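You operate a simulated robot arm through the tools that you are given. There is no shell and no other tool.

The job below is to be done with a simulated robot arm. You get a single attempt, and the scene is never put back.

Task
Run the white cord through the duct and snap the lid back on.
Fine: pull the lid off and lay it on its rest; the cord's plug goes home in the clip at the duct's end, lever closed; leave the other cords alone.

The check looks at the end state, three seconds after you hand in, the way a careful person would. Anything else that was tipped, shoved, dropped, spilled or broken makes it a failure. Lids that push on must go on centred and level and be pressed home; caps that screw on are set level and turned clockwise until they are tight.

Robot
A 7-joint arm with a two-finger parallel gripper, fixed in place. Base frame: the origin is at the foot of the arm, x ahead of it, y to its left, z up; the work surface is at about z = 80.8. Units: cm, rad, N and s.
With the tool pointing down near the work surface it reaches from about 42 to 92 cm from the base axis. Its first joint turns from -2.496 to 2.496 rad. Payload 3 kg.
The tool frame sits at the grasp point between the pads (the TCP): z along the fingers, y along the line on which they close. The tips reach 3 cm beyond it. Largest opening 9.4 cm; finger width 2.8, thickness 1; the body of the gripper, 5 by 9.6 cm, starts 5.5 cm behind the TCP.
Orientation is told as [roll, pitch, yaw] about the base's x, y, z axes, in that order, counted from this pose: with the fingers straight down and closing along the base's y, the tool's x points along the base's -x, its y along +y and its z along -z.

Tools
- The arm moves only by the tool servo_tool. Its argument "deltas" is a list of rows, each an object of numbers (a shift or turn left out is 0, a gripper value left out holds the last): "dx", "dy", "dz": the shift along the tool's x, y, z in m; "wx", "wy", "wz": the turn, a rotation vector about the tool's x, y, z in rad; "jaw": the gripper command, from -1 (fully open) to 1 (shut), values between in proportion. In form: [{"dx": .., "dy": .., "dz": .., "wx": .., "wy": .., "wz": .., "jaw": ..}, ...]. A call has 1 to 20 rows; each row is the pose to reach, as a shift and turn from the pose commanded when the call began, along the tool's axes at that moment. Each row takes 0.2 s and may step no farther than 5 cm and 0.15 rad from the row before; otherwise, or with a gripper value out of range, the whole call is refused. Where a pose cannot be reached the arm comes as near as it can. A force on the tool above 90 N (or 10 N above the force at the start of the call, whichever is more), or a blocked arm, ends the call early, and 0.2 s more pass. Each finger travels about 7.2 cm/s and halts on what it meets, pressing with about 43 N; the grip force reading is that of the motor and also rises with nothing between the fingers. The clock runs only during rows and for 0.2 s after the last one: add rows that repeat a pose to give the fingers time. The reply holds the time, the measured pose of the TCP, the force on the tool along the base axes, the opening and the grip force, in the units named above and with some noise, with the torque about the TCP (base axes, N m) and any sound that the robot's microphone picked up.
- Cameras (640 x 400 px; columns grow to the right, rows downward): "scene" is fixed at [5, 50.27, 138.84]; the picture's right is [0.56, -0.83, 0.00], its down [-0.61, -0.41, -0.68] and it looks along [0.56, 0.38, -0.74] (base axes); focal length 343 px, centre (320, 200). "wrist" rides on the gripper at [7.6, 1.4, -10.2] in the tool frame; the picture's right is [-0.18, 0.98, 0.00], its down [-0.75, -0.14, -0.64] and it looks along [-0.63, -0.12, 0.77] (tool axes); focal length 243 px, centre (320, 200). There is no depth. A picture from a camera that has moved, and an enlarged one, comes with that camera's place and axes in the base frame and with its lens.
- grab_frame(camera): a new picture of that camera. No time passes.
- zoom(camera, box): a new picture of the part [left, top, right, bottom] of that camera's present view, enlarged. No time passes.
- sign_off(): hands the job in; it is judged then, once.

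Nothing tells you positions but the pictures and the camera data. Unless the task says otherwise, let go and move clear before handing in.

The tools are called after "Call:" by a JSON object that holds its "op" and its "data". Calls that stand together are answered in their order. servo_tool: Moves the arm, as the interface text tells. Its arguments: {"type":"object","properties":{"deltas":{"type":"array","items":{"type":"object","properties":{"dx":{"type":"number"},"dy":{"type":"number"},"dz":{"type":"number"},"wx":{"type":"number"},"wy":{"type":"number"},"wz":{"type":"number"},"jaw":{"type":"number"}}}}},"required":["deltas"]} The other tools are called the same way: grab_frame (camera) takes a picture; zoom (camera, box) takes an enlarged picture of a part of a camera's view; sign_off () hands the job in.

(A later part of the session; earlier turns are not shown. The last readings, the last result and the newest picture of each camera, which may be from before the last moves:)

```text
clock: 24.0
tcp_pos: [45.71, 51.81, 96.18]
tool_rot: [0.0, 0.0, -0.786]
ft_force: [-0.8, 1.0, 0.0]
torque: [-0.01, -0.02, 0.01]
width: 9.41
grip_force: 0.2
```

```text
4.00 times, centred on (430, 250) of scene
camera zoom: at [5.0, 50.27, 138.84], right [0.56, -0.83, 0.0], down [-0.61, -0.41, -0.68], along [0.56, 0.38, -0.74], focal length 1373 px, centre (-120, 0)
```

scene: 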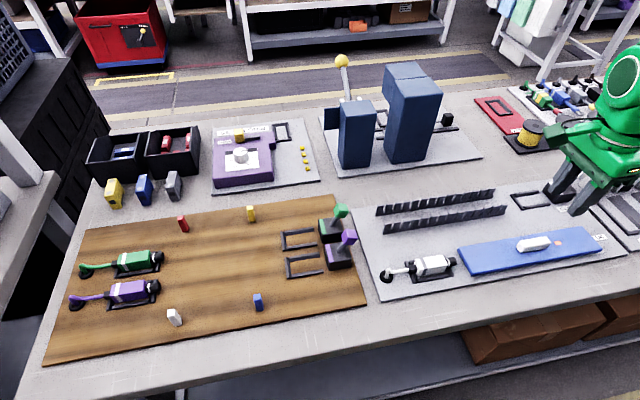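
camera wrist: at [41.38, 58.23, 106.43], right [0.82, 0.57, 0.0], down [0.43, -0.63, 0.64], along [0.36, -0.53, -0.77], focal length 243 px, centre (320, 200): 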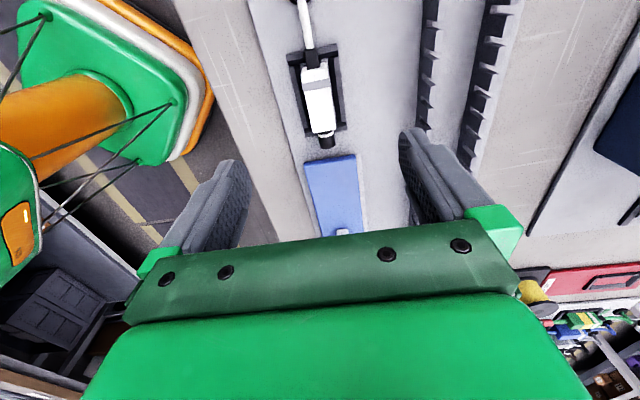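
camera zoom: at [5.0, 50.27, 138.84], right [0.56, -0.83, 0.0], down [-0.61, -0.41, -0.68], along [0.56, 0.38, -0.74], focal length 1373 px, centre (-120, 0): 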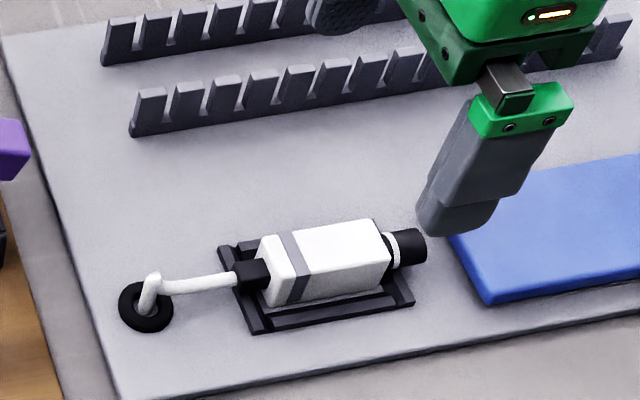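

The plug body is about 2.3 cm wide and 5 cm long, centred at a≈-4.8, b≈68.9, with its top near z 84.3. Descending partway, then checking.

Call:
{"op": "servo_tool", "data": {"deltas": [{"dx": 0.002, "dz": 0.04}, {"dx": 0.005, "dz": 0.075}, {"dx": 0.005, "dz": 0.088}, {"dx": 0.005, "dz": 0.088}]}}

Call:
{"op": "zoom", "data": {"camera": "wrist", "box": [220, 40, 440, 240]}}

Call:
{"op": "zoom", "data": {"camera": "scene", "box": [370, 200, 490, 300]}}

```text
clock: 25.0
tcp_pos: [45.63, 52.33, 87.37]
tool_rot: [0.0, 0.001, -0.786]
ft_force: [-0.4, -0.4, 0.3]
torque: [0.0, 0.0, -0.03]
width: 9.4
grip_force: 0.0
```

```text
2.00 times, centred on (330, 140) of wrist
camera zoom: at [41.2, 58.66, 97.56], right [0.82, 0.57, 0.0], down [0.43, -0.63, 0.64], along [0.36, -0.53, -0.77], focal length 485 px, centre (300, 320)
```

zoom: 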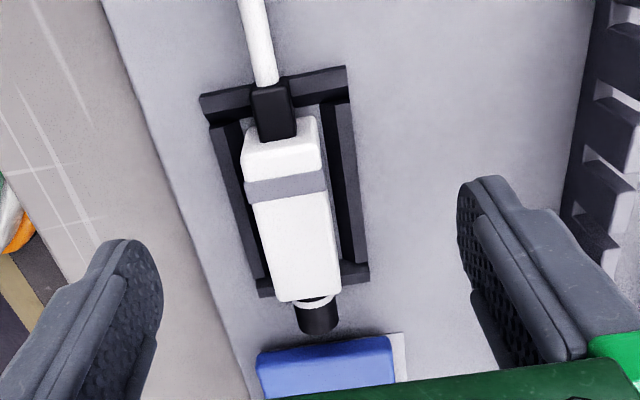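

```text
4.00 times, centred on (430, 250) of scene
camera zoom: at [5.0, 50.27, 138.84], right [0.56, -0.83, 0.0], down [-0.61, -0.41, -0.68], along [0.56, 0.38, -0.74], focal length 1373 px, centre (-120, 0)
```

zoom: 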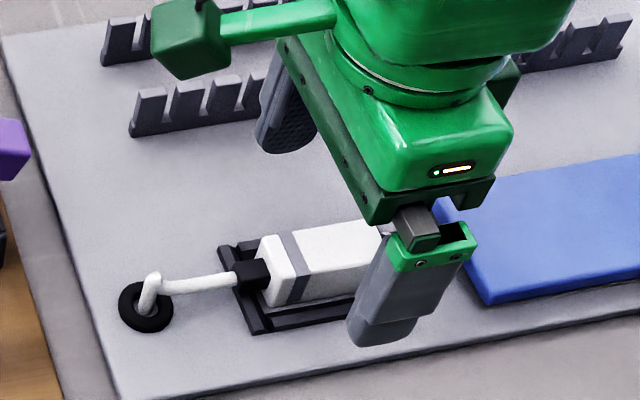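

Alignment is good. I'll lower to grip height, with the tips just above the holder rails, and close.

Call:
{"op": "servo_tool", "data": {"deltas": [{"dx": 0.002, "dy": -0.001, "dz": 0.008}, {"dx": 0.002, "dy": -0.001, "dz": 0.0155}, {"dx": 0.002, "dy": -0.001, "dz": 0.0155}, {"dx": 0.002, "dy": -0.001, "dz": 0.0155, "jaw": 1}, {"dx": 0.002, "dy": -0.001, "dz": 0.0155, "jaw": 1}, {"dx": 0.002, "dy": -0.001, "dz": 0.0155, "jaw": 1}, {"dx": 0.002, "dy": -0.001, "dz": 0.0155, "jaw": 1}, {"dx": 0.002, "dy": -0.001, "dz": 0.0155, "jaw": 1}]}}

Call:
{"op": "zoom", "data": {"camera": "wrist", "box": [220, 40, 440, 240]}}

Call:
{"op": "zoom", "data": {"camera": "scene", "box": [370, 200, 490, 300]}}

```text
clock: 26.8
tcp_pos: [45.38, 52.47, 85.7]
tool_rot: [0.0, 0.001, -0.784]
ft_force: [-0.3, 0.7, 0.8]
torque: [0.01, 0.02, -0.01]
width: 2.29
grip_force: 43.2
```

```text
2.00 times, centred on (330, 140) of wrist
camera zoom: at [40.99, 58.74, 96.0], right [0.82, 0.57, 0.0], down [0.43, -0.63, 0.64], along [0.36, -0.53, -0.77], focal length 485 px, centre (300, 320)
```

zoom: 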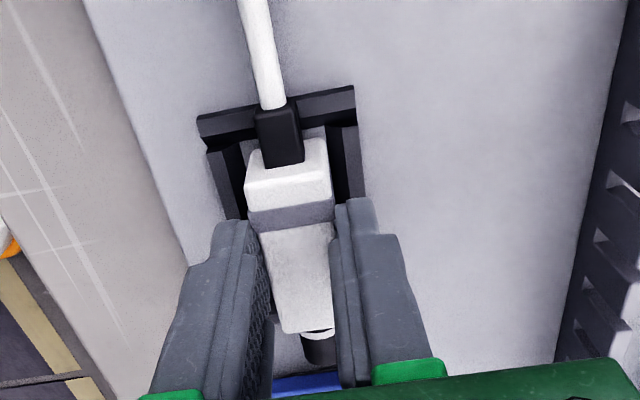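

```text
4.00 times, centred on (430, 250) of scene
camera zoom: at [5.0, 50.27, 138.84], right [0.56, -0.83, 0.0], down [-0.61, -0.41, -0.68], along [0.56, 0.38, -0.74], focal length 1373 px, centre (-120, 0)
```

zoom: 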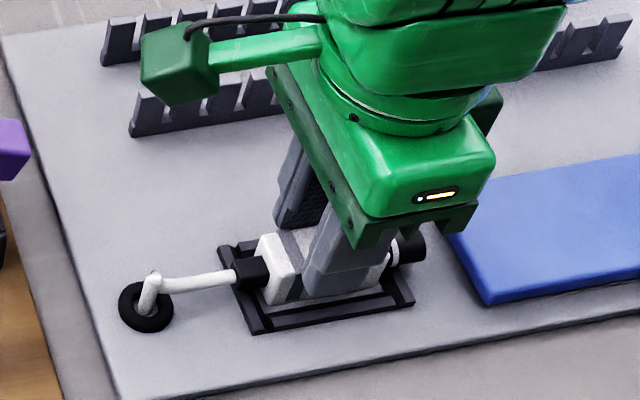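

The plug is held (2.3 cm). I'll lift it straight up 4 cm and see how the cord behaves.

Call:
{"op": "servo_tool", "data": {"deltas": [{"dz": -0.01}, {"dz": -0.02}, {"dz": -0.03}, {"dz": -0.04}, {"dz": -0.045}, {"dz": -0.045}]}}

Call:
{"op": "zoom", "data": {"camera": "wrist", "box": [220, 0, 440, 240]}}

Call:
{"op": "zoom", "data": {"camera": "scene", "box": [350, 160, 510, 300]}}

```text
clock: 28.2
tcp_pos: [45.24, 52.34, 90.24]
tool_rot: [-0.001, -0.002, -0.785]
ft_force: [-0.5, 0.0, -0.9]
torque: [-0.01, 0.0, -0.01]
width: 2.29
grip_force: 42.8
```

```text
1.67 times, centred on (330, 120) of wrist
camera zoom: at [40.91, 58.69, 100.44], right [0.82, 0.57, 0.0], down [0.43, -0.63, 0.64], along [0.36, -0.53, -0.77], focal length 404 px, centre (303, 333)
```

zoom: 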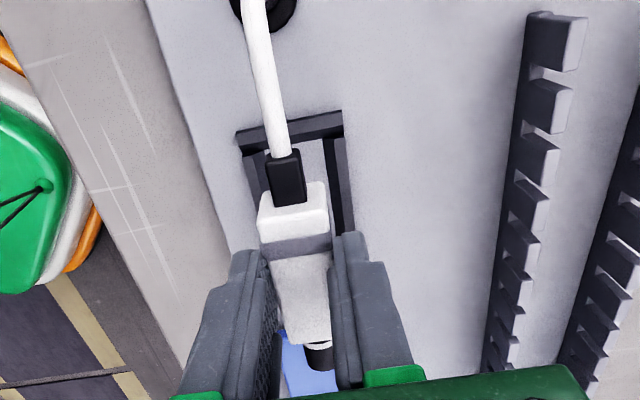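

```text
2.86 times, centred on (430, 230) of scene
camera zoom: at [5.0, 50.27, 138.84], right [0.56, -0.83, 0.0], down [-0.61, -0.41, -0.68], along [0.56, 0.38, -0.74], focal length 981 px, centre (6, 114)
```

zoom: 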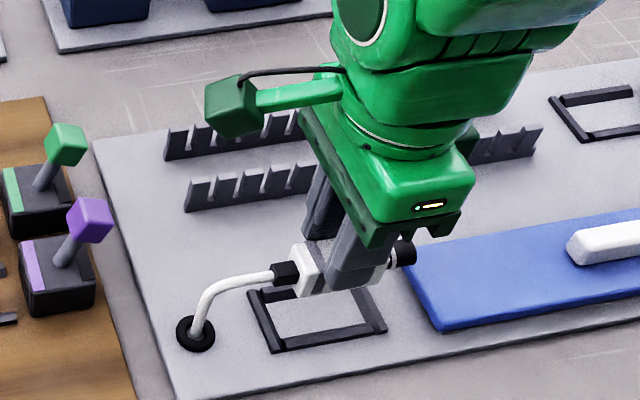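

The cord pays out freely as a smooth curve. The combs' inner width is about 4.8 cm and the held plug plus fingers span 4.3 cm, so I can thread it low. First I'll carry the plug above the near end of the duct with its tail beyond the end, so the cord enters through the mouth.

Call:
{"op": "servo_tool", "data": {"deltas": [{"dx": 0.01, "dy": 0.0, "dz": -0.02}, {"dx": 0.037, "dy": 0.03, "dz": -0.02}, {"dx": 0.037, "dy": 0.065, "dz": -0.02}, {"dx": 0.037, "dy": 0.1, "dz": -0.02}, {"dx": 0.037, "dy": 0.125, "dz": -0.02}, {"dx": 0.037, "dy": 0.125, "dz": -0.02}]}}

Call:
{"op": "grab_frame", "data": {"camera": "wrist"}}

Call:
{"op": "zoom", "data": {"camera": "wrist", "box": [220, 0, 440, 240]}}

Call:
{"op": "zoom", "data": {"camera": "scene", "box": [330, 150, 510, 300]}}

```text
clock: 29.6
tcp_pos: [51.38, 63.8, 92.29]
tool_rot: [-0.001, -0.002, -0.785]
ft_force: [-0.9, -0.7, -0.5]
torque: [-0.05, 0.03, -0.02]
width: 2.27
grip_force: 43.3
```

```text
taken
camera wrist: at [46.99, 70.16, 102.44], right [0.83, 0.56, 0.0], down [0.43, -0.63, 0.64], along [0.36, -0.53, -0.77], focal length 243 px, centre (320, 200)
```

wrist: 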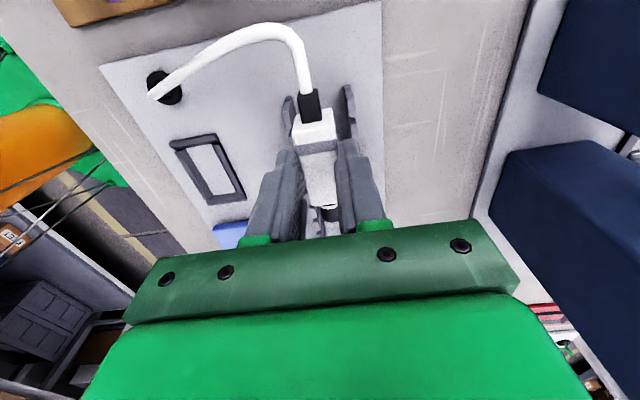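

```text
1.67 times, centred on (330, 120) of wrist
camera zoom: at [46.99, 70.16, 102.44], right [0.83, 0.56, 0.0], down [0.43, -0.63, 0.64], along [0.36, -0.53, -0.77], focal length 404 px, centre (303, 333)
```

zoom: 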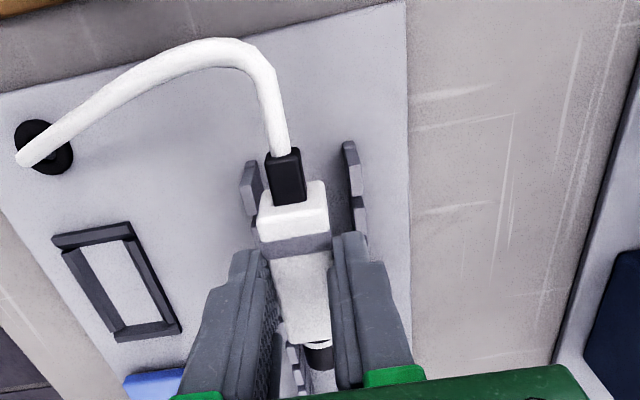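

```text
2.67 times, centred on (420, 225) of scene
camera zoom: at [5.0, 50.27, 138.84], right [0.56, -0.83, 0.0], down [-0.61, -0.41, -0.68], along [0.56, 0.38, -0.74], focal length 916 px, centre (53, 133)
```

zoom: 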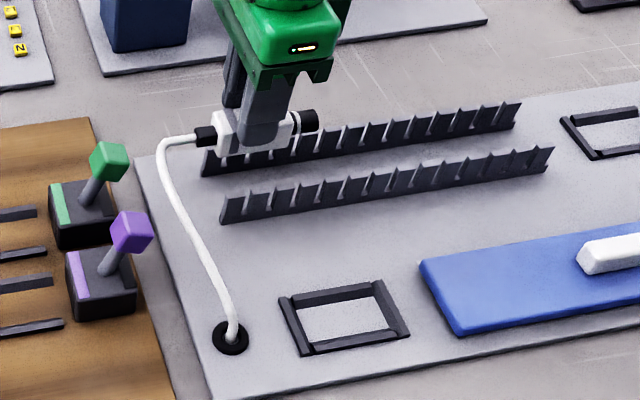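

Call:
{"op": "zoom", "data": {"camera": "wrist", "box": [280, 60, 380, 150]}}

Call:
{"op": "zoom", "data": {"camera": "scene", "box": [370, 180, 440, 240]}}

Call:
{"op": "zoom", "data": {"camera": "scene", "box": [470, 170, 580, 240]}}

```text
4.44 times, centred on (330, 105) of wrist
camera zoom: at [46.99, 70.16, 102.44], right [0.83, 0.56, 0.0], down [0.43, -0.63, 0.64], along [0.36, -0.53, -0.77], focal length 1078 px, centre (276, 622)
```

zoom: 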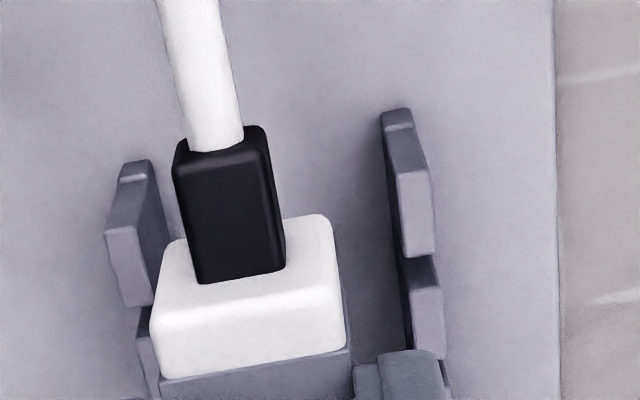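

```text
6.67 times, centred on (405, 210) of scene
camera zoom: at [5.0, 50.27, 138.84], right [0.56, -0.83, 0.0], down [-0.61, -0.41, -0.68], along [0.56, 0.38, -0.74], focal length 2289 px, centre (-247, 133)
```

zoom: 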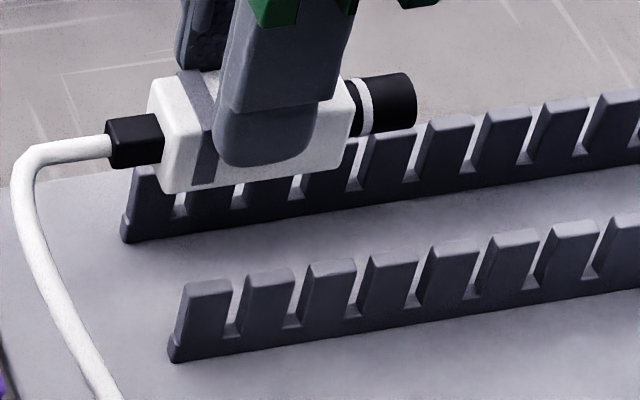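

```text
5.71 times, centred on (525, 205) of scene
camera zoom: at [5.0, 50.27, 138.84], right [0.56, -0.83, 0.0], down [-0.61, -0.41, -0.68], along [0.56, 0.38, -0.74], focal length 1962 px, centre (-851, 171)
```

zoom: 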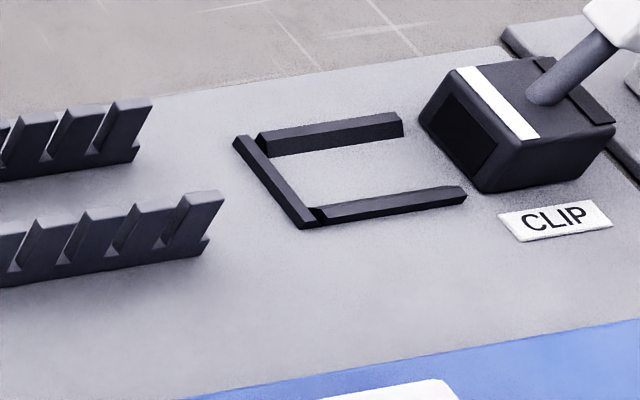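

The duct's inner width is only about 4.3 cm, so the fingers won't fit at this grip depth. I'll return the plug to its holder and regrip it higher, so it can ride low between the walls with the fingertips above them.

Call:
{"op": "servo_tool", "data": {"deltas": [{"dx": 0.0, "dy": -0.04}, {"dx": 0.0, "dy": -0.08}, {"dx": -0.02, "dy": -0.115}, {"dx": -0.037, "dy": -0.125}, {"dx": -0.037, "dy": -0.125, "dz": 0.02}, {"dx": -0.037, "dy": -0.125, "dz": 0.04}, {"dx": -0.037, "dy": -0.125, "dz": 0.05}, {"dx": -0.037, "dy": -0.125, "dz": 0.05}]}}

Call:
{"op": "zoom", "data": {"camera": "scene", "box": [370, 200, 490, 300]}}

Call:
{"op": "zoom", "data": {"camera": "wrist", "box": [220, 0, 440, 240]}}

```text
clock: 31.4
tcp_pos: [45.28, 52.27, 87.28]
tool_rot: [0.0, 0.002, -0.785]
ft_force: [0.2, -0.1, -0.8]
torque: [-0.01, 0.03, -0.01]
width: 2.29
grip_force: 42.7
```

```text
4.00 times, centred on (430, 250) of scene
camera zoom: at [5.0, 50.27, 138.84], right [0.56, -0.83, 0.0], down [-0.61, -0.41, -0.68], along [0.56, 0.38, -0.74], focal length 1373 px, centre (-120, 0)
```

zoom: 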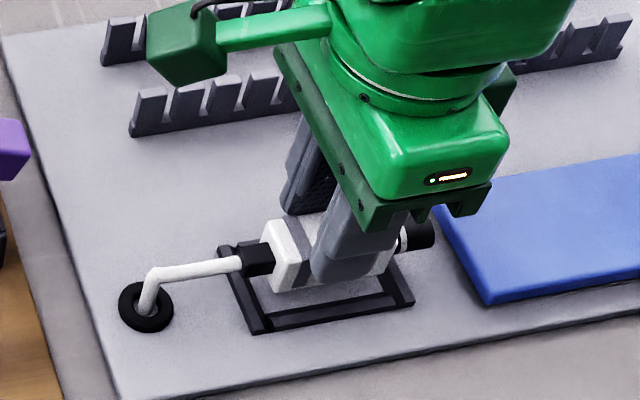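

```text
1.67 times, centred on (330, 120) of wrist
camera zoom: at [40.89, 58.66, 97.42], right [0.82, 0.57, 0.0], down [0.43, -0.63, 0.64], along [0.36, -0.53, -0.77], focal length 404 px, centre (303, 333)
```

zoom: 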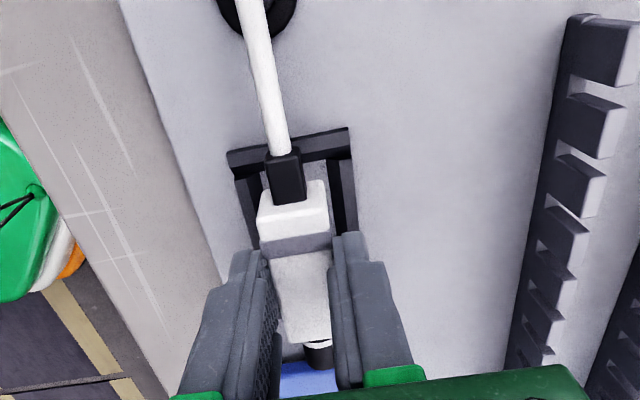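

Call:
{"op": "servo_tool", "data": {"deltas": [{"dz": 0.006}, {"dz": 0.012}, {"dz": 0.015}, {"dz": 0.015}]}}

Call:
{"op": "servo_tool", "data": {"deltas": [{"jaw": 0.3}, {"jaw": 0.3}, {"dz": -0.008, "jaw": 0.3}, {"dz": -0.008, "jaw": 0.3}, {"dz": -0.008, "jaw": 1}, {"dz": -0.008, "jaw": 1}, {"dz": -0.008, "jaw": 1}, {"dz": -0.008, "jaw": 1}]}}

Call:
{"op": "zoom", "data": {"camera": "scene", "box": [370, 200, 490, 300]}}

Call:
{"op": "zoom", "data": {"camera": "wrist", "box": [220, 40, 440, 240]}}

```text
clock: 32.4
tcp_pos: [45.2, 52.3, 85.88]
tool_rot: [0.001, 0.0, -0.783]
ft_force: [-1.8, -1.6, 10.6]
torque: [-0.17, -0.04, 0.0]
width: 2.29
grip_force: 43.0
```

```text
clock: 34.2
tcp_pos: [45.45, 52.34, 86.66]
tool_rot: [0.0, -0.001, -0.785]
ft_force: [2.3, 1.4, 8.8]
torque: [-0.01, -0.11, 0.07]
width: 0.0
grip_force: 32.9
```

```text
4.00 times, centred on (430, 250) of scene
camera zoom: at [5.0, 50.27, 138.84], right [0.56, -0.83, 0.0], down [-0.61, -0.41, -0.68], along [0.56, 0.38, -0.74], focal length 1373 px, centre (-120, 0)
```

zoom: 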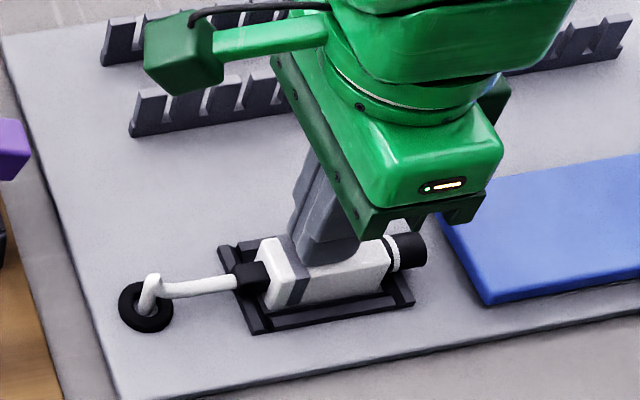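

```text
2.00 times, centred on (330, 140) of wrist
camera zoom: at [40.9, 58.68, 96.83], right [0.82, 0.57, 0.0], down [0.43, -0.63, 0.64], along [0.36, -0.53, -0.77], focal length 485 px, centre (300, 320)
```

zoom: 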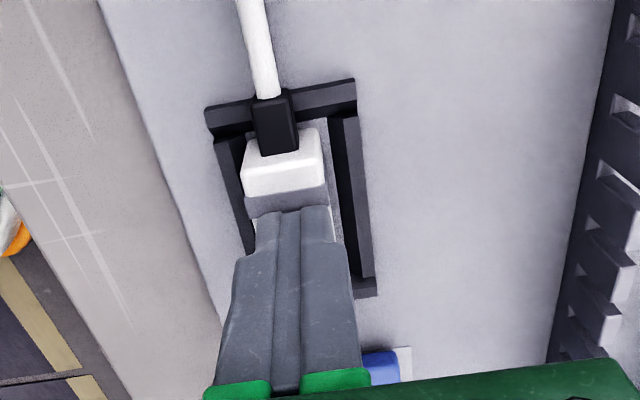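

The fingers closed above the plug, so its top is near z 83.6 and my first grip already had only about 0.8 cm of overlap. I'll back off, reopen and regrip as before. I'll thread with the plug pitched tail-down so the cord rides low in the duct.

Call:
{"op": "servo_tool", "data": {"deltas": [{"dz": -0.006, "jaw": 1}, {"dz": -0.01, "jaw": 0.2}, {"dz": -0.01, "jaw": 0.2}, {"dz": -0.01, "jaw": 0.2}]}}

Call:
{"op": "zoom", "data": {"camera": "wrist", "box": [220, 40, 440, 240]}}

Call:
{"op": "zoom", "data": {"camera": "scene", "box": [370, 220, 490, 300]}}

```text
clock: 35.2
tcp_pos: [45.19, 52.39, 87.62]
tool_rot: [0.0, -0.001, -0.787]
ft_force: [-0.9, 0.7, -0.5]
torque: [-0.03, -0.02, 0.0]
width: 3.75
grip_force: 0.0
```

```text
2.00 times, centred on (330, 140) of wrist
camera zoom: at [40.93, 58.73, 97.79], right [0.82, 0.57, 0.0], down [0.43, -0.63, 0.64], along [0.36, -0.53, -0.77], focal length 485 px, centre (300, 320)
```

zoom: 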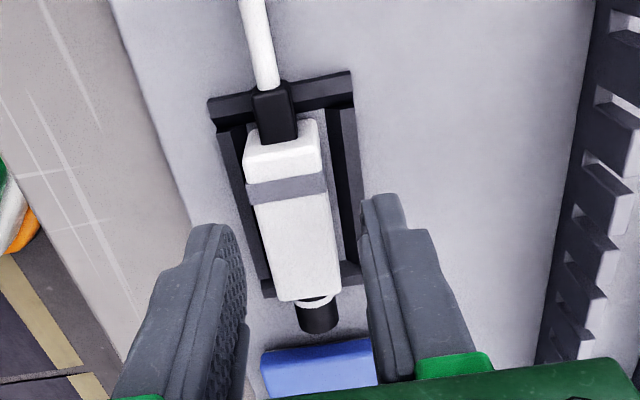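

```text
5.00 times, centred on (430, 260) of scene
camera zoom: at [5.0, 50.27, 138.84], right [0.56, -0.83, 0.0], down [-0.61, -0.41, -0.68], along [0.56, 0.38, -0.74], focal length 1717 px, centre (-230, -100)
```

zoom: 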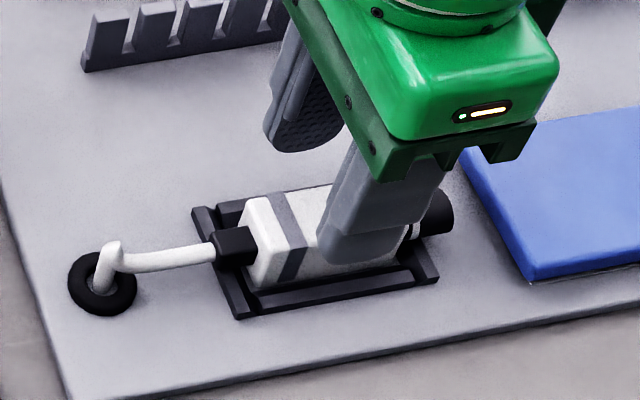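

Call:
{"op": "servo_tool", "data": {"deltas": [{"dz": 0.01}, {"dz": 0.0178}, {"dz": 0.0178}, {"dz": 0.0178, "jaw": 1}, {"dz": 0.0178, "jaw": 1}, {"dz": 0.0178, "jaw": 1}, {"dz": 0.0178, "jaw": 1}]}}

Call:
{"op": "zoom", "data": {"camera": "scene", "box": [370, 220, 490, 300]}}

```text
clock: 36.8
tcp_pos: [45.24, 52.42, 86.02]
tool_rot: [0.0, -0.001, -0.785]
ft_force: [0.1, 0.1, 1.1]
torque: [0.01, -0.02, 0.02]
width: 2.3
grip_force: 42.9
```

```text
5.00 times, centred on (430, 260) of scene
camera zoom: at [5.0, 50.27, 138.84], right [0.56, -0.83, 0.0], down [-0.61, -0.41, -0.68], along [0.56, 0.38, -0.74], focal length 1717 px, centre (-230, -100)
```

zoom: 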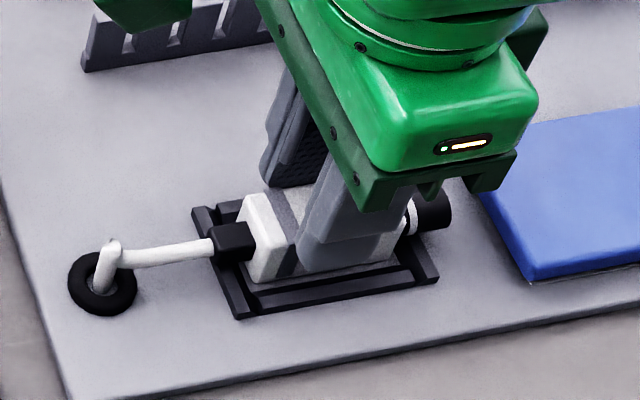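

Regripped. I'll lift, carry to above the duct mouth, and then pitch the plug tail-down.

Call:
{"op": "servo_tool", "data": {"deltas": [{"dz": -0.02}, {"dz": -0.045}, {"dx": 0.02, "dy": 0.02, "dz": -0.065}, {"dx": 0.047, "dy": 0.05, "dz": -0.065}, {"dx": 0.047, "dy": 0.085, "dz": -0.065}, {"dx": 0.047, "dy": 0.12, "dz": -0.065}, {"dx": 0.047, "dy": 0.125, "dz": -0.065}, {"dx": 0.047, "dy": 0.125, "dz": -0.065}]}}

Call:
{"op": "servo_tool", "data": {"deltas": [{"wy": -0.12}, {"wy": -0.24}, {"wy": -0.35}, {"wy": -0.35}]}}

Call:
{"op": "grab_frame", "data": {"camera": "wrist"}}

Call:
{"op": "zoom", "data": {"camera": "scene", "box": [320, 150, 480, 290]}}

```text
clock: 38.6
tcp_pos: [50.83, 64.57, 92.14]
tool_rot: [-0.001, -0.001, -0.785]
ft_force: [0.7, 0.6, -0.8]
torque: [-0.05, -0.01, -0.01]
width: 2.3
grip_force: 42.9
```

```text
clock: 39.6
tcp_pos: [50.81, 64.5, 92.27]
tool_rot: [0.0, -0.349, -0.785]
ft_force: [0.8, -0.4, -1.0]
torque: [0.02, 0.06, 0.04]
width: 2.29
grip_force: 42.5
```

```text
taken
camera wrist: at [44.28, 73.03, 99.25], right [0.82, 0.57, 0.06], down [0.24, -0.44, 0.86], along [0.52, -0.69, -0.5], focal length 243 px, centre (320, 200)
```

wrist: 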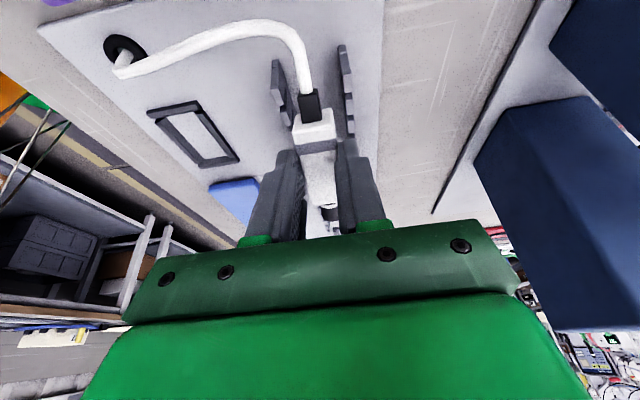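

```text
2.86 times, centred on (400, 220) of scene
camera zoom: at [5.0, 50.27, 138.84], right [0.56, -0.83, 0.0], down [-0.61, -0.41, -0.68], along [0.56, 0.38, -0.74], focal length 981 px, centre (91, 143)
```

zoom: 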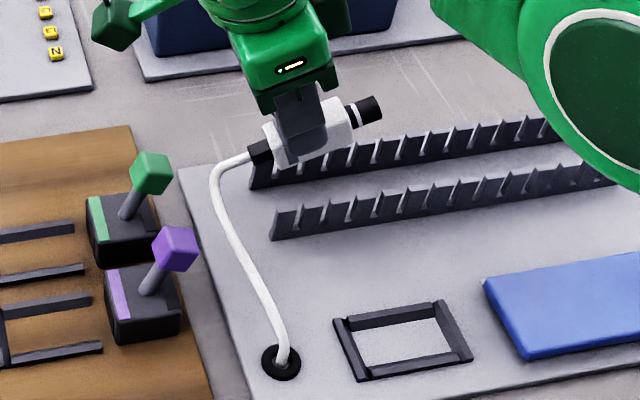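

The plug is tail-down and the cord curves beyond the duct mouth. Lowering so the tail drops to the mouth, with fingertips just above the wall tops.

Call:
{"op": "servo_tool", "data": {"deltas": [{"dx": 0.0051, "dz": 0.0141}, {"dx": 0.0103, "dz": 0.0282}, {"dx": 0.0137, "dz": 0.0376}, {"dx": 0.0137, "dz": 0.0376}]}}

Call:
{"op": "grab_frame", "data": {"camera": "wrist"}}

Call:
{"op": "zoom", "data": {"camera": "scene", "box": [350, 170, 450, 260]}}

```text
clock: 40.6
tcp_pos: [50.73, 64.4, 88.28]
tool_rot: [0.0, -0.353, -0.785]
ft_force: [-0.2, 0.5, -0.8]
torque: [-0.04, 0.02, -0.03]
width: 2.28
grip_force: 42.9
```

```text
taken
camera wrist: at [44.23, 72.99, 95.29], right [0.82, 0.57, 0.06], down [0.25, -0.44, 0.86], along [0.52, -0.69, -0.5], focal length 243 px, centre (320, 200)
```

wrist: 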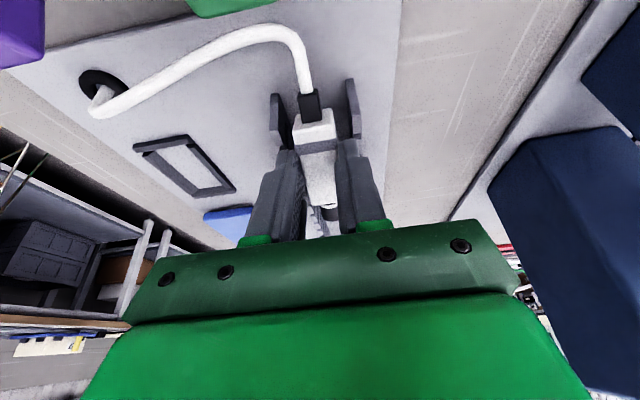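

```text
4.44 times, centred on (400, 215) of scene
camera zoom: at [5.0, 50.27, 138.84], right [0.56, -0.83, 0.0], down [-0.61, -0.41, -0.68], along [0.56, 0.38, -0.74], focal length 1526 px, centre (-36, 133)
```

zoom: 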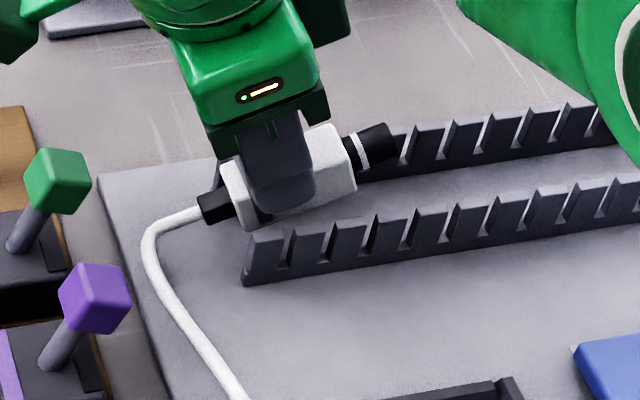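

Tail and body are between the walls. Driving along the duct a few centimetres and checking how the cord wraps the mouth.

Call:
{"op": "servo_tool", "data": {"deltas": [{"dx": -0.0094, "dz": 0.0034}, {"dx": -0.0235, "dz": 0.0086}, {"dx": -0.0376, "dz": 0.0137}, {"dx": -0.0563, "dz": 0.0206}, {"dx": -0.0563, "dz": 0.0206}]}}

Call:
{"op": "grab_frame", "data": {"camera": "wrist"}}

Call:
{"op": "zoom", "data": {"camera": "scene", "box": [350, 170, 450, 260]}}

```text
clock: 41.8
tcp_pos: [54.94, 60.32, 88.34]
tool_rot: [0.001, -0.35, -0.785]
ft_force: [0.5, -0.6, -0.9]
torque: [0.02, 0.02, -0.05]
width: 2.32
grip_force: 43.0
```

```text
taken
camera wrist: at [48.42, 68.76, 95.4], right [0.82, 0.57, 0.06], down [0.25, -0.44, 0.86], along [0.52, -0.69, -0.5], focal length 243 px, centre (320, 200)
```

wrist: 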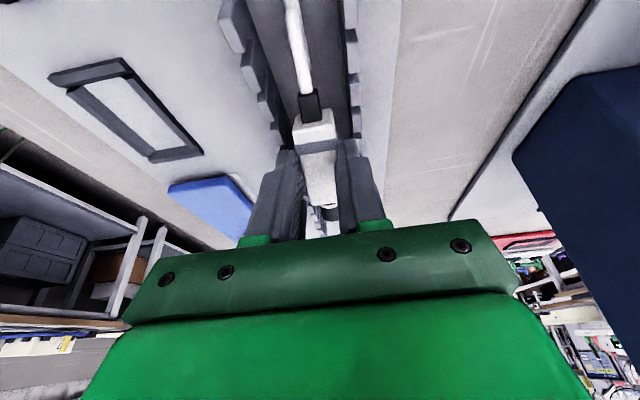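

```text
4.44 times, centred on (400, 215) of scene
camera zoom: at [5.0, 50.27, 138.84], right [0.56, -0.83, 0.0], down [-0.61, -0.41, -0.68], along [0.56, 0.38, -0.74], focal length 1526 px, centre (-36, 133)
```

zoom: 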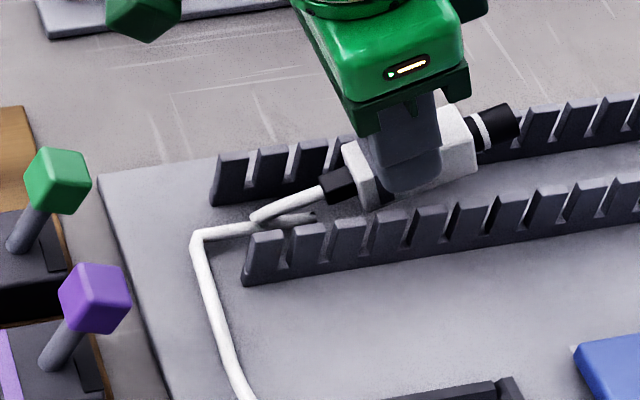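

Call:
{"op": "zoom", "data": {"camera": "scene", "box": [385, 195, 435, 235]}}

Call:
{"op": "zoom", "data": {"camera": "wrist", "box": [220, 0, 400, 140]}}

```text
10.00 times, centred on (410, 215) of scene
camera zoom: at [5.0, 50.27, 138.84], right [0.56, -0.83, 0.0], down [-0.61, -0.41, -0.68], along [0.56, 0.38, -0.74], focal length 3433 px, centre (-580, 50)
```

zoom: 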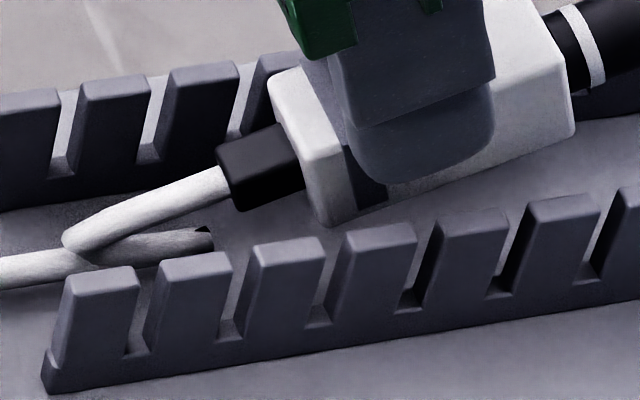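

```text
2.86 times, centred on (310, 70) of wrist
camera zoom: at [48.42, 68.76, 95.4], right [0.82, 0.57, 0.06], down [0.25, -0.44, 0.86], along [0.52, -0.69, -0.5], focal length 693 px, centre (349, 571)
```

zoom: 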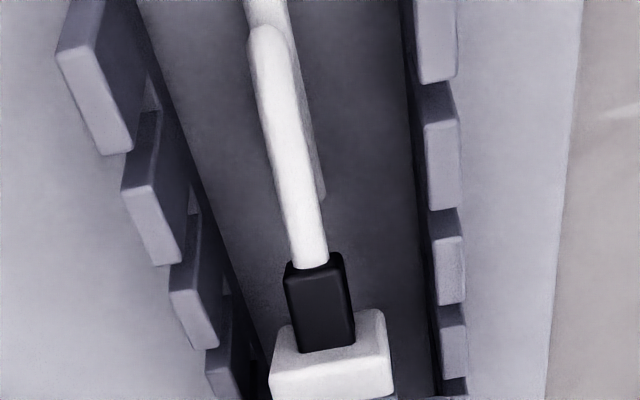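

The cord is being laid in the duct through its mouth as intended. I'll continue along the duct to the far end.

Call:
{"op": "servo_tool", "data": {"deltas": [{"dx": -0.0188, "dz": 0.0069}, {"dx": -0.0376, "dz": 0.0137}, {"dx": -0.0563, "dz": 0.0206}, {"dx": -0.0751, "dz": 0.0274}, {"dx": -0.0939, "dz": 0.0343}, {"dx": -0.0939, "dz": 0.0343}]}}

Call:
{"op": "zoom", "data": {"camera": "scene", "box": [370, 160, 530, 260]}}

Call:
{"op": "grab_frame", "data": {"camera": "wrist"}}

```text
clock: 43.2
tcp_pos: [62.3, 53.33, 88.17]
tool_rot: [0.0, -0.349, -0.786]
ft_force: [1.1, 0.4, 0.0]
torque: [0.04, 0.03, 0.0]
width: 2.28
grip_force: 43.1
```

```text
4.00 times, centred on (450, 210) of scene
camera zoom: at [5.0, 50.27, 138.84], right [0.56, -0.83, 0.0], down [-0.61, -0.41, -0.68], along [0.56, 0.38, -0.74], focal length 1373 px, centre (-200, 160)
```

zoom: 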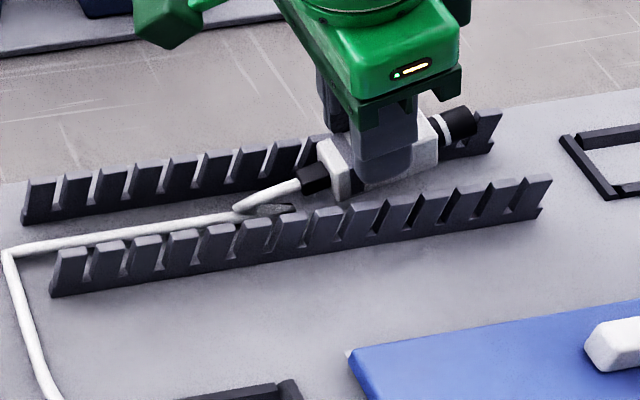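

```text
taken
camera wrist: at [55.69, 61.74, 95.25], right [0.82, 0.57, 0.06], down [0.25, -0.45, 0.86], along [0.52, -0.69, -0.5], focal length 243 px, centre (320, 200)
```

wrist: 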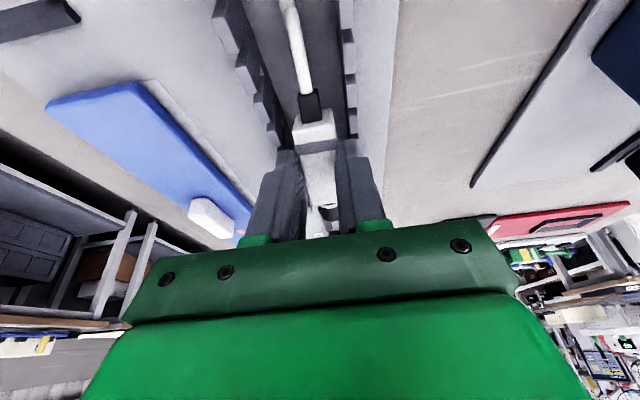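

Threading works well. Continuing to just past the duct's far end.

Call:
{"op": "servo_tool", "data": {"deltas": [{"dx": -0.0188, "dy": -0.001, "dz": 0.0069}, {"dx": -0.0376, "dy": -0.001, "dz": 0.0137}, {"dx": -0.0563, "dy": -0.001, "dz": 0.0206}, {"dx": -0.0751, "dy": -0.001, "dz": 0.0274}, {"dx": -0.0939, "dy": -0.001, "dz": 0.0343}, {"dx": -0.108, "dy": -0.001, "dz": 0.0394}, {"dx": -0.108, "dy": -0.001, "dz": 0.0394}]}}

Call:
{"op": "zoom", "data": {"camera": "scene", "box": [440, 140, 620, 250]}}

Call:
{"op": "grab_frame", "data": {"camera": "wrist"}}

```text
clock: 44.8
tcp_pos: [70.13, 44.99, 88.32]
tool_rot: [-0.001, -0.349, -0.783]
ft_force: [0.0, 0.6, -0.8]
torque: [0.02, 0.0, 0.02]
width: 2.27
grip_force: 43.1
```

```text
3.56 times, centred on (530, 195) of scene
camera zoom: at [5.0, 50.27, 138.84], right [0.56, -0.83, 0.0], down [-0.61, -0.41, -0.68], along [0.56, 0.38, -0.74], focal length 1221 px, centre (-427, 218)
```

zoom: 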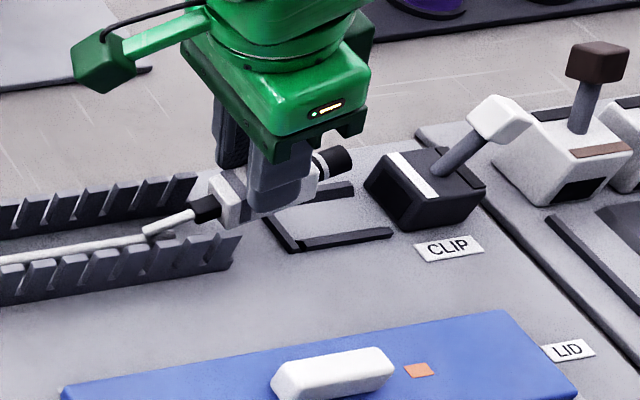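

```text
taken
camera wrist: at [63.67, 53.48, 95.27], right [0.82, 0.57, 0.06], down [0.25, -0.44, 0.86], along [0.52, -0.69, -0.5], focal length 243 px, centre (320, 200)
```

wrist: 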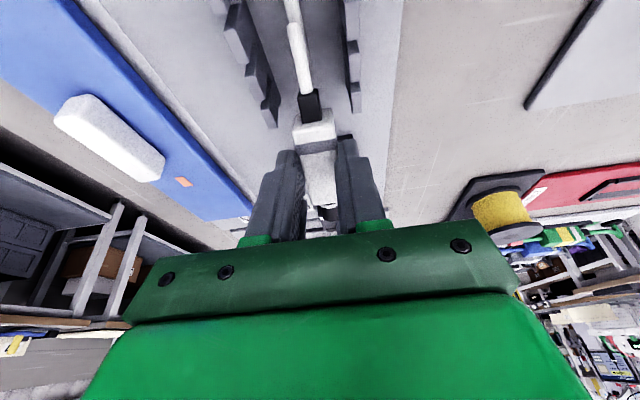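

The plug has cleared the duct with the cord lying inside it. Now I'll level it and tip it slightly nose-down, ahead of the clip mouth and above the cradle.

Call:
{"op": "servo_tool", "data": {"deltas": [{"dx": -0.0094, "dz": 0.0034, "wy": 0.12}, {"dx": -0.0188, "dz": 0.0069, "wy": 0.24}, {"dx": -0.0282, "dz": 0.0103, "wy": 0.35}, {"dx": -0.0369, "dz": 0.0156, "wy": 0.45}, {"dx": -0.046, "dz": 0.02, "wy": 0.55}, {"dx": -0.046, "dz": 0.02, "wy": 0.55}]}}

Call:
{"op": "zoom", "data": {"camera": "scene", "box": [480, 140, 620, 240]}}

Call:
{"op": "grab_frame", "data": {"camera": "wrist"}}

```text
clock: 46.2
tcp_pos: [73.59, 41.41, 88.09]
tool_rot: [0.001, 0.202, -0.782]
ft_force: [-0.5, 0.0, -1.0]
torque: [0.01, 0.02, 0.0]
width: 2.31
grip_force: 43.2
```

```text
4.00 times, centred on (550, 190) of scene
camera zoom: at [5.0, 50.27, 138.84], right [0.56, -0.83, 0.0], down [-0.61, -0.41, -0.68], along [0.56, 0.38, -0.74], focal length 1373 px, centre (-600, 240)
```

zoom: 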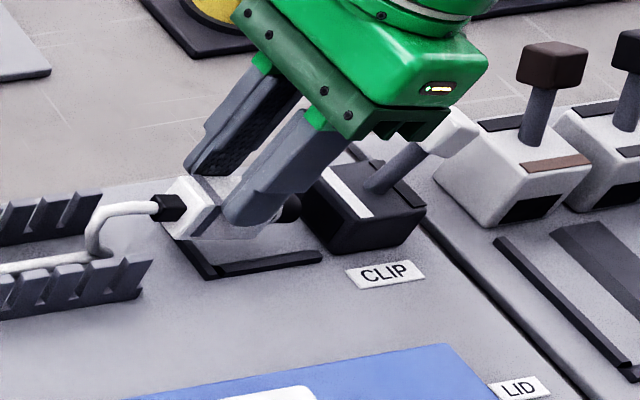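

```text
taken
camera wrist: at [70.83, 46.31, 99.55], right [0.82, 0.57, -0.04], down [0.51, -0.71, 0.48], along [0.25, -0.41, -0.88], focal length 243 px, centre (320, 200)
```

wrist: 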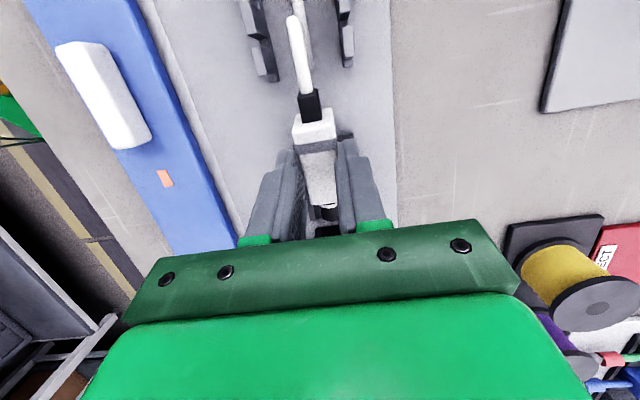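

Call:
{"op": "zoom", "data": {"camera": "wrist", "box": [260, 60, 380, 240]}}

Call:
{"op": "zoom", "data": {"camera": "scene", "box": [510, 170, 590, 220]}}

```text
2.22 times, centred on (320, 150) of wrist
camera zoom: at [70.83, 46.31, 99.55], right [0.82, 0.57, -0.04], down [0.51, -0.71, 0.48], along [0.25, -0.41, -0.88], focal length 539 px, centre (320, 311)
```

zoom: 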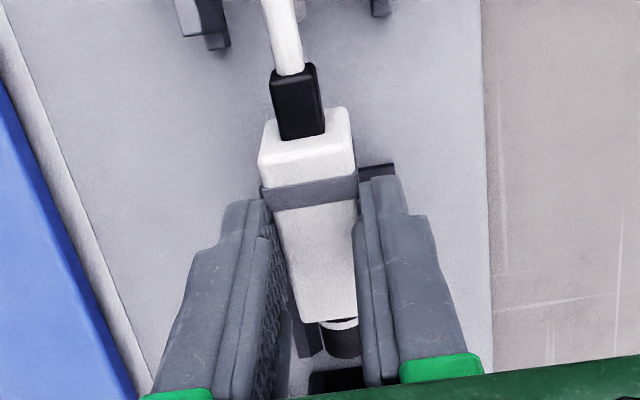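

```text
8.00 times, centred on (550, 195) of scene
camera zoom: at [5.0, 50.27, 138.84], right [0.56, -0.83, 0.0], down [-0.61, -0.41, -0.68], along [0.56, 0.38, -0.74], focal length 2747 px, centre (-1520, 240)
```

zoom: 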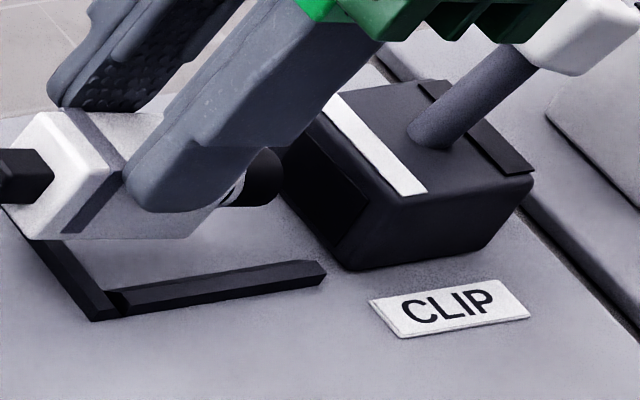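

Laterally aligned with the clip mouth. I'll lower the nose to mouth height just ahead of the face.

Call:
{"op": "servo_tool", "data": {"deltas": [{"dx": -0.0055, "dz": 0.0045}, {"dx": -0.01, "dz": 0.008}, {"dx": -0.0143, "dz": 0.0104}, {"dx": -0.0143, "dz": 0.0104}]}}

Call:
{"op": "zoom", "data": {"camera": "wrist", "box": [260, 60, 380, 240]}}

Call:
{"op": "zoom", "data": {"camera": "scene", "box": [510, 170, 590, 220]}}

```text
clock: 47.2
tcp_pos: [74.55, 40.6, 86.78]
tool_rot: [0.001, 0.202, -0.784]
ft_force: [-0.3, 0.1, -0.7]
torque: [0.0, -0.01, 0.0]
width: 2.31
grip_force: 42.5
```

```text
2.22 times, centred on (320, 150) of wrist
camera zoom: at [71.73, 45.44, 98.27], right [0.82, 0.57, -0.04], down [0.51, -0.71, 0.48], along [0.25, -0.41, -0.88], focal length 539 px, centre (320, 311)
```

zoom: 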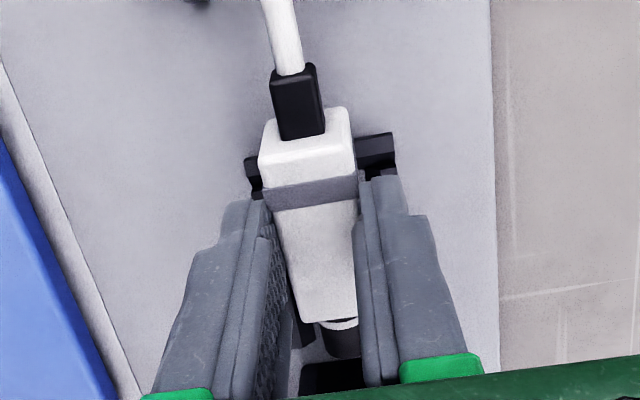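

```text
8.00 times, centred on (550, 195) of scene
camera zoom: at [5.0, 50.27, 138.84], right [0.56, -0.83, 0.0], down [-0.61, -0.41, -0.68], along [0.56, 0.38, -0.74], focal length 2747 px, centre (-1520, 240)
```

zoom: 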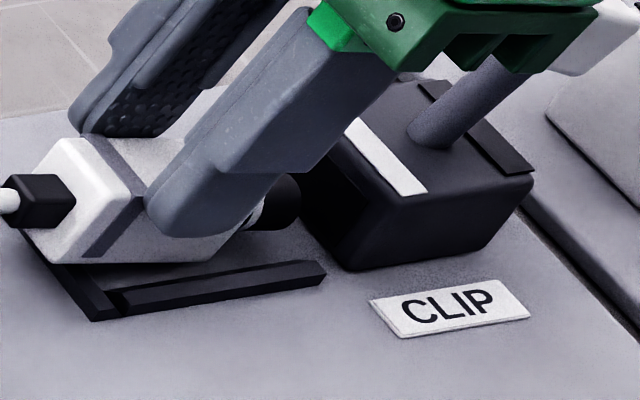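

Nose is at the mouth. Sliding forward gently about 1.2 cm to enter it.

Call:
{"op": "servo_tool", "data": {"deltas": [{"dx": -0.003, "dy": 0.001, "dz": -0.0006}, {"dx": -0.006, "dy": 0.001, "dz": -0.0012}, {"dx": -0.009, "dy": 0.001, "dz": -0.0018}, {"dx": -0.0118, "dy": 0.001, "dz": -0.0024}, {"dx": -0.0118, "dy": 0.001, "dz": -0.0024}]}}

Call:
{"op": "zoom", "data": {"camera": "wrist", "box": [260, 60, 380, 240]}}

Call:
{"op": "zoom", "data": {"camera": "scene", "box": [510, 170, 590, 220]}}

```text
clock: 48.4
tcp_pos: [75.42, 39.85, 86.68]
tool_rot: [0.0, 0.199, -0.785]
ft_force: [-0.3, 0.4, -0.8]
torque: [-0.02, 0.03, 0.0]
width: 2.28
grip_force: 42.5
```

```text
2.22 times, centred on (320, 150) of wrist
camera zoom: at [72.65, 44.62, 98.21], right [0.82, 0.57, -0.04], down [0.51, -0.71, 0.48], along [0.25, -0.41, -0.88], focal length 539 px, centre (320, 311)
```

zoom: 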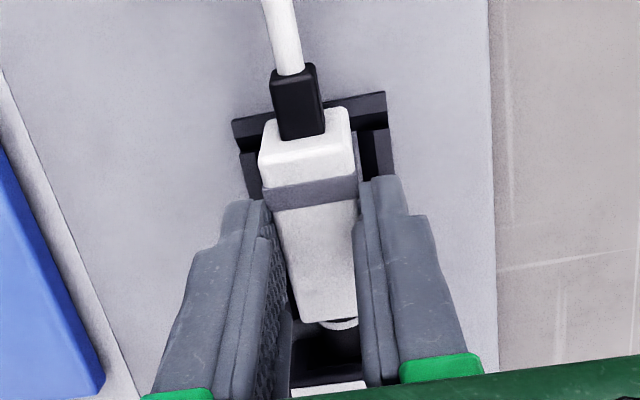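

```text
8.00 times, centred on (550, 195) of scene
camera zoom: at [5.0, 50.27, 138.84], right [0.56, -0.83, 0.0], down [-0.61, -0.41, -0.68], along [0.56, 0.38, -0.74], focal length 2747 px, centre (-1520, 240)
```

zoom: 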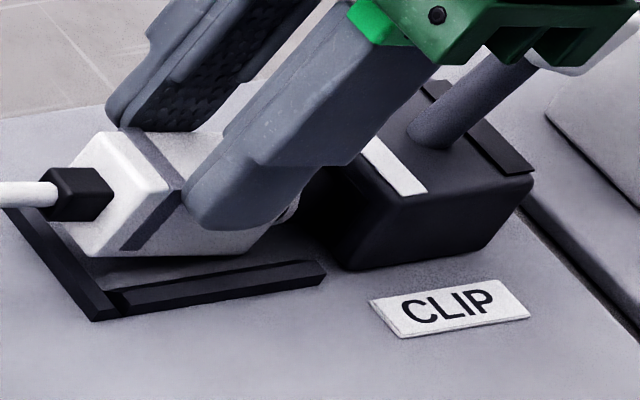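

No contact; the nose is in the mouth. Now levelling in two stages while easing forward, so the tail drops past the cradle's back bar.

Call:
{"op": "servo_tool", "data": {"deltas": [{"dx": -0.0016, "dz": 0.0015, "wy": -0.05}, {"dx": -0.0031, "dz": 0.0029, "wy": -0.1}, {"dx": -0.0031, "dz": 0.0029, "wy": -0.1}]}}

Call:
{"op": "zoom", "data": {"camera": "wrist", "box": [260, 60, 380, 240]}}

Call:
{"op": "zoom", "data": {"camera": "scene", "box": [510, 170, 590, 220]}}

```text
clock: 49.2
tcp_pos: [75.76, 39.68, 86.3]
tool_rot: [0.0, 0.099, -0.785]
ft_force: [0.0, 0.0, -1.3]
torque: [0.0, 0.0, -0.02]
width: 2.28
grip_force: 43.2
```

```text
2.22 times, centred on (320, 150) of wrist
camera zoom: at [72.07, 45.22, 97.29], right [0.82, 0.57, -0.02], down [0.48, -0.67, 0.56], along [0.31, -0.47, -0.83], focal length 539 px, centre (320, 311)
```

zoom: 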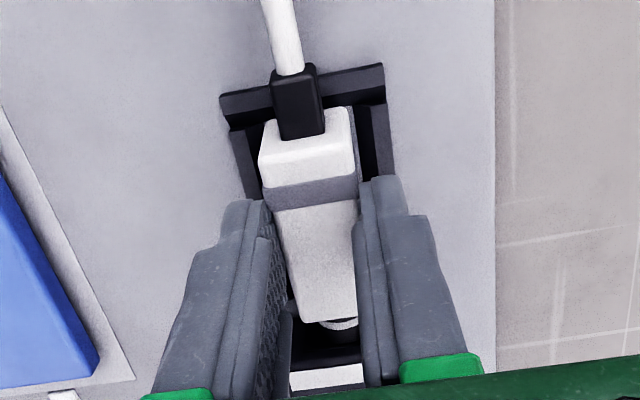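

```text
8.00 times, centred on (550, 195) of scene
camera zoom: at [5.0, 50.27, 138.84], right [0.56, -0.83, 0.0], down [-0.61, -0.41, -0.68], along [0.56, 0.38, -0.74], focal length 2747 px, centre (-1520, 240)
```

zoom: 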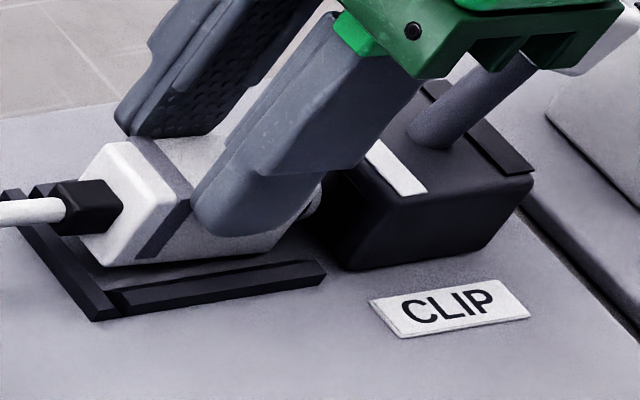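

Call:
{"op": "servo_tool", "data": {"deltas": [{"dx": 0.0003, "dz": 0.0015, "wy": -0.05}, {"dx": 0.0007, "dz": 0.0029, "wy": -0.1}, {"dx": 0.0007, "dz": 0.0029, "wy": -0.1}]}}

Call:
{"op": "zoom", "data": {"camera": "wrist", "box": [260, 60, 380, 240]}}

Call:
{"op": "zoom", "data": {"camera": "scene", "box": [510, 170, 590, 220]}}

```text
clock: 50.0
tcp_pos: [75.73, 39.62, 86.1]
tool_rot: [0.001, 0.0, -0.786]
ft_force: [-0.5, 0.0, 0.0]
torque: [0.04, 0.03, -0.02]
width: 2.3
grip_force: 43.3
```

```text
2.22 times, centred on (320, 150) of wrist
camera zoom: at [71.28, 46.05, 96.29], right [0.82, 0.57, 0.0], down [0.43, -0.63, 0.64], along [0.36, -0.53, -0.77], focal length 539 px, centre (320, 311)
```

zoom: 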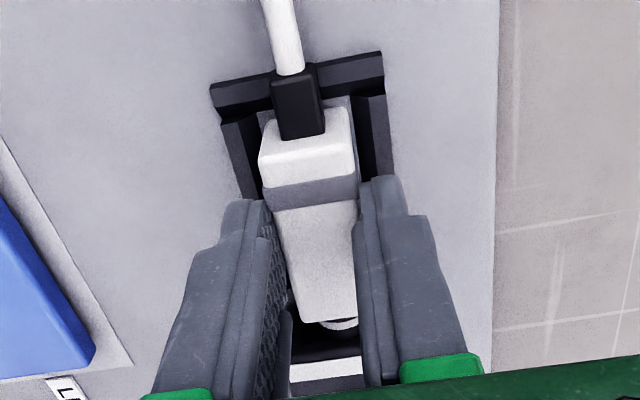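

```text
8.00 times, centred on (550, 195) of scene
camera zoom: at [5.0, 50.27, 138.84], right [0.56, -0.83, 0.0], down [-0.61, -0.41, -0.68], along [0.56, 0.38, -0.74], focal length 2747 px, centre (-1520, 240)
```

zoom: 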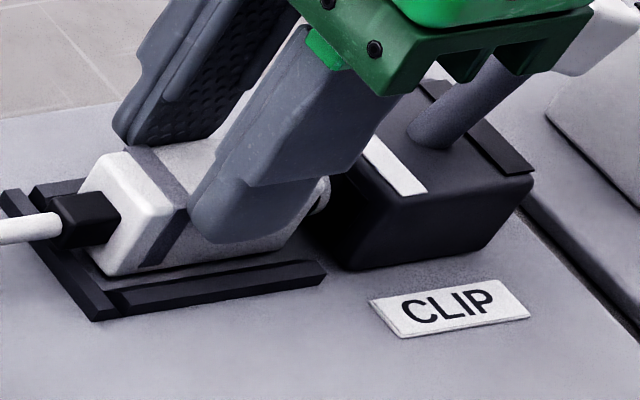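

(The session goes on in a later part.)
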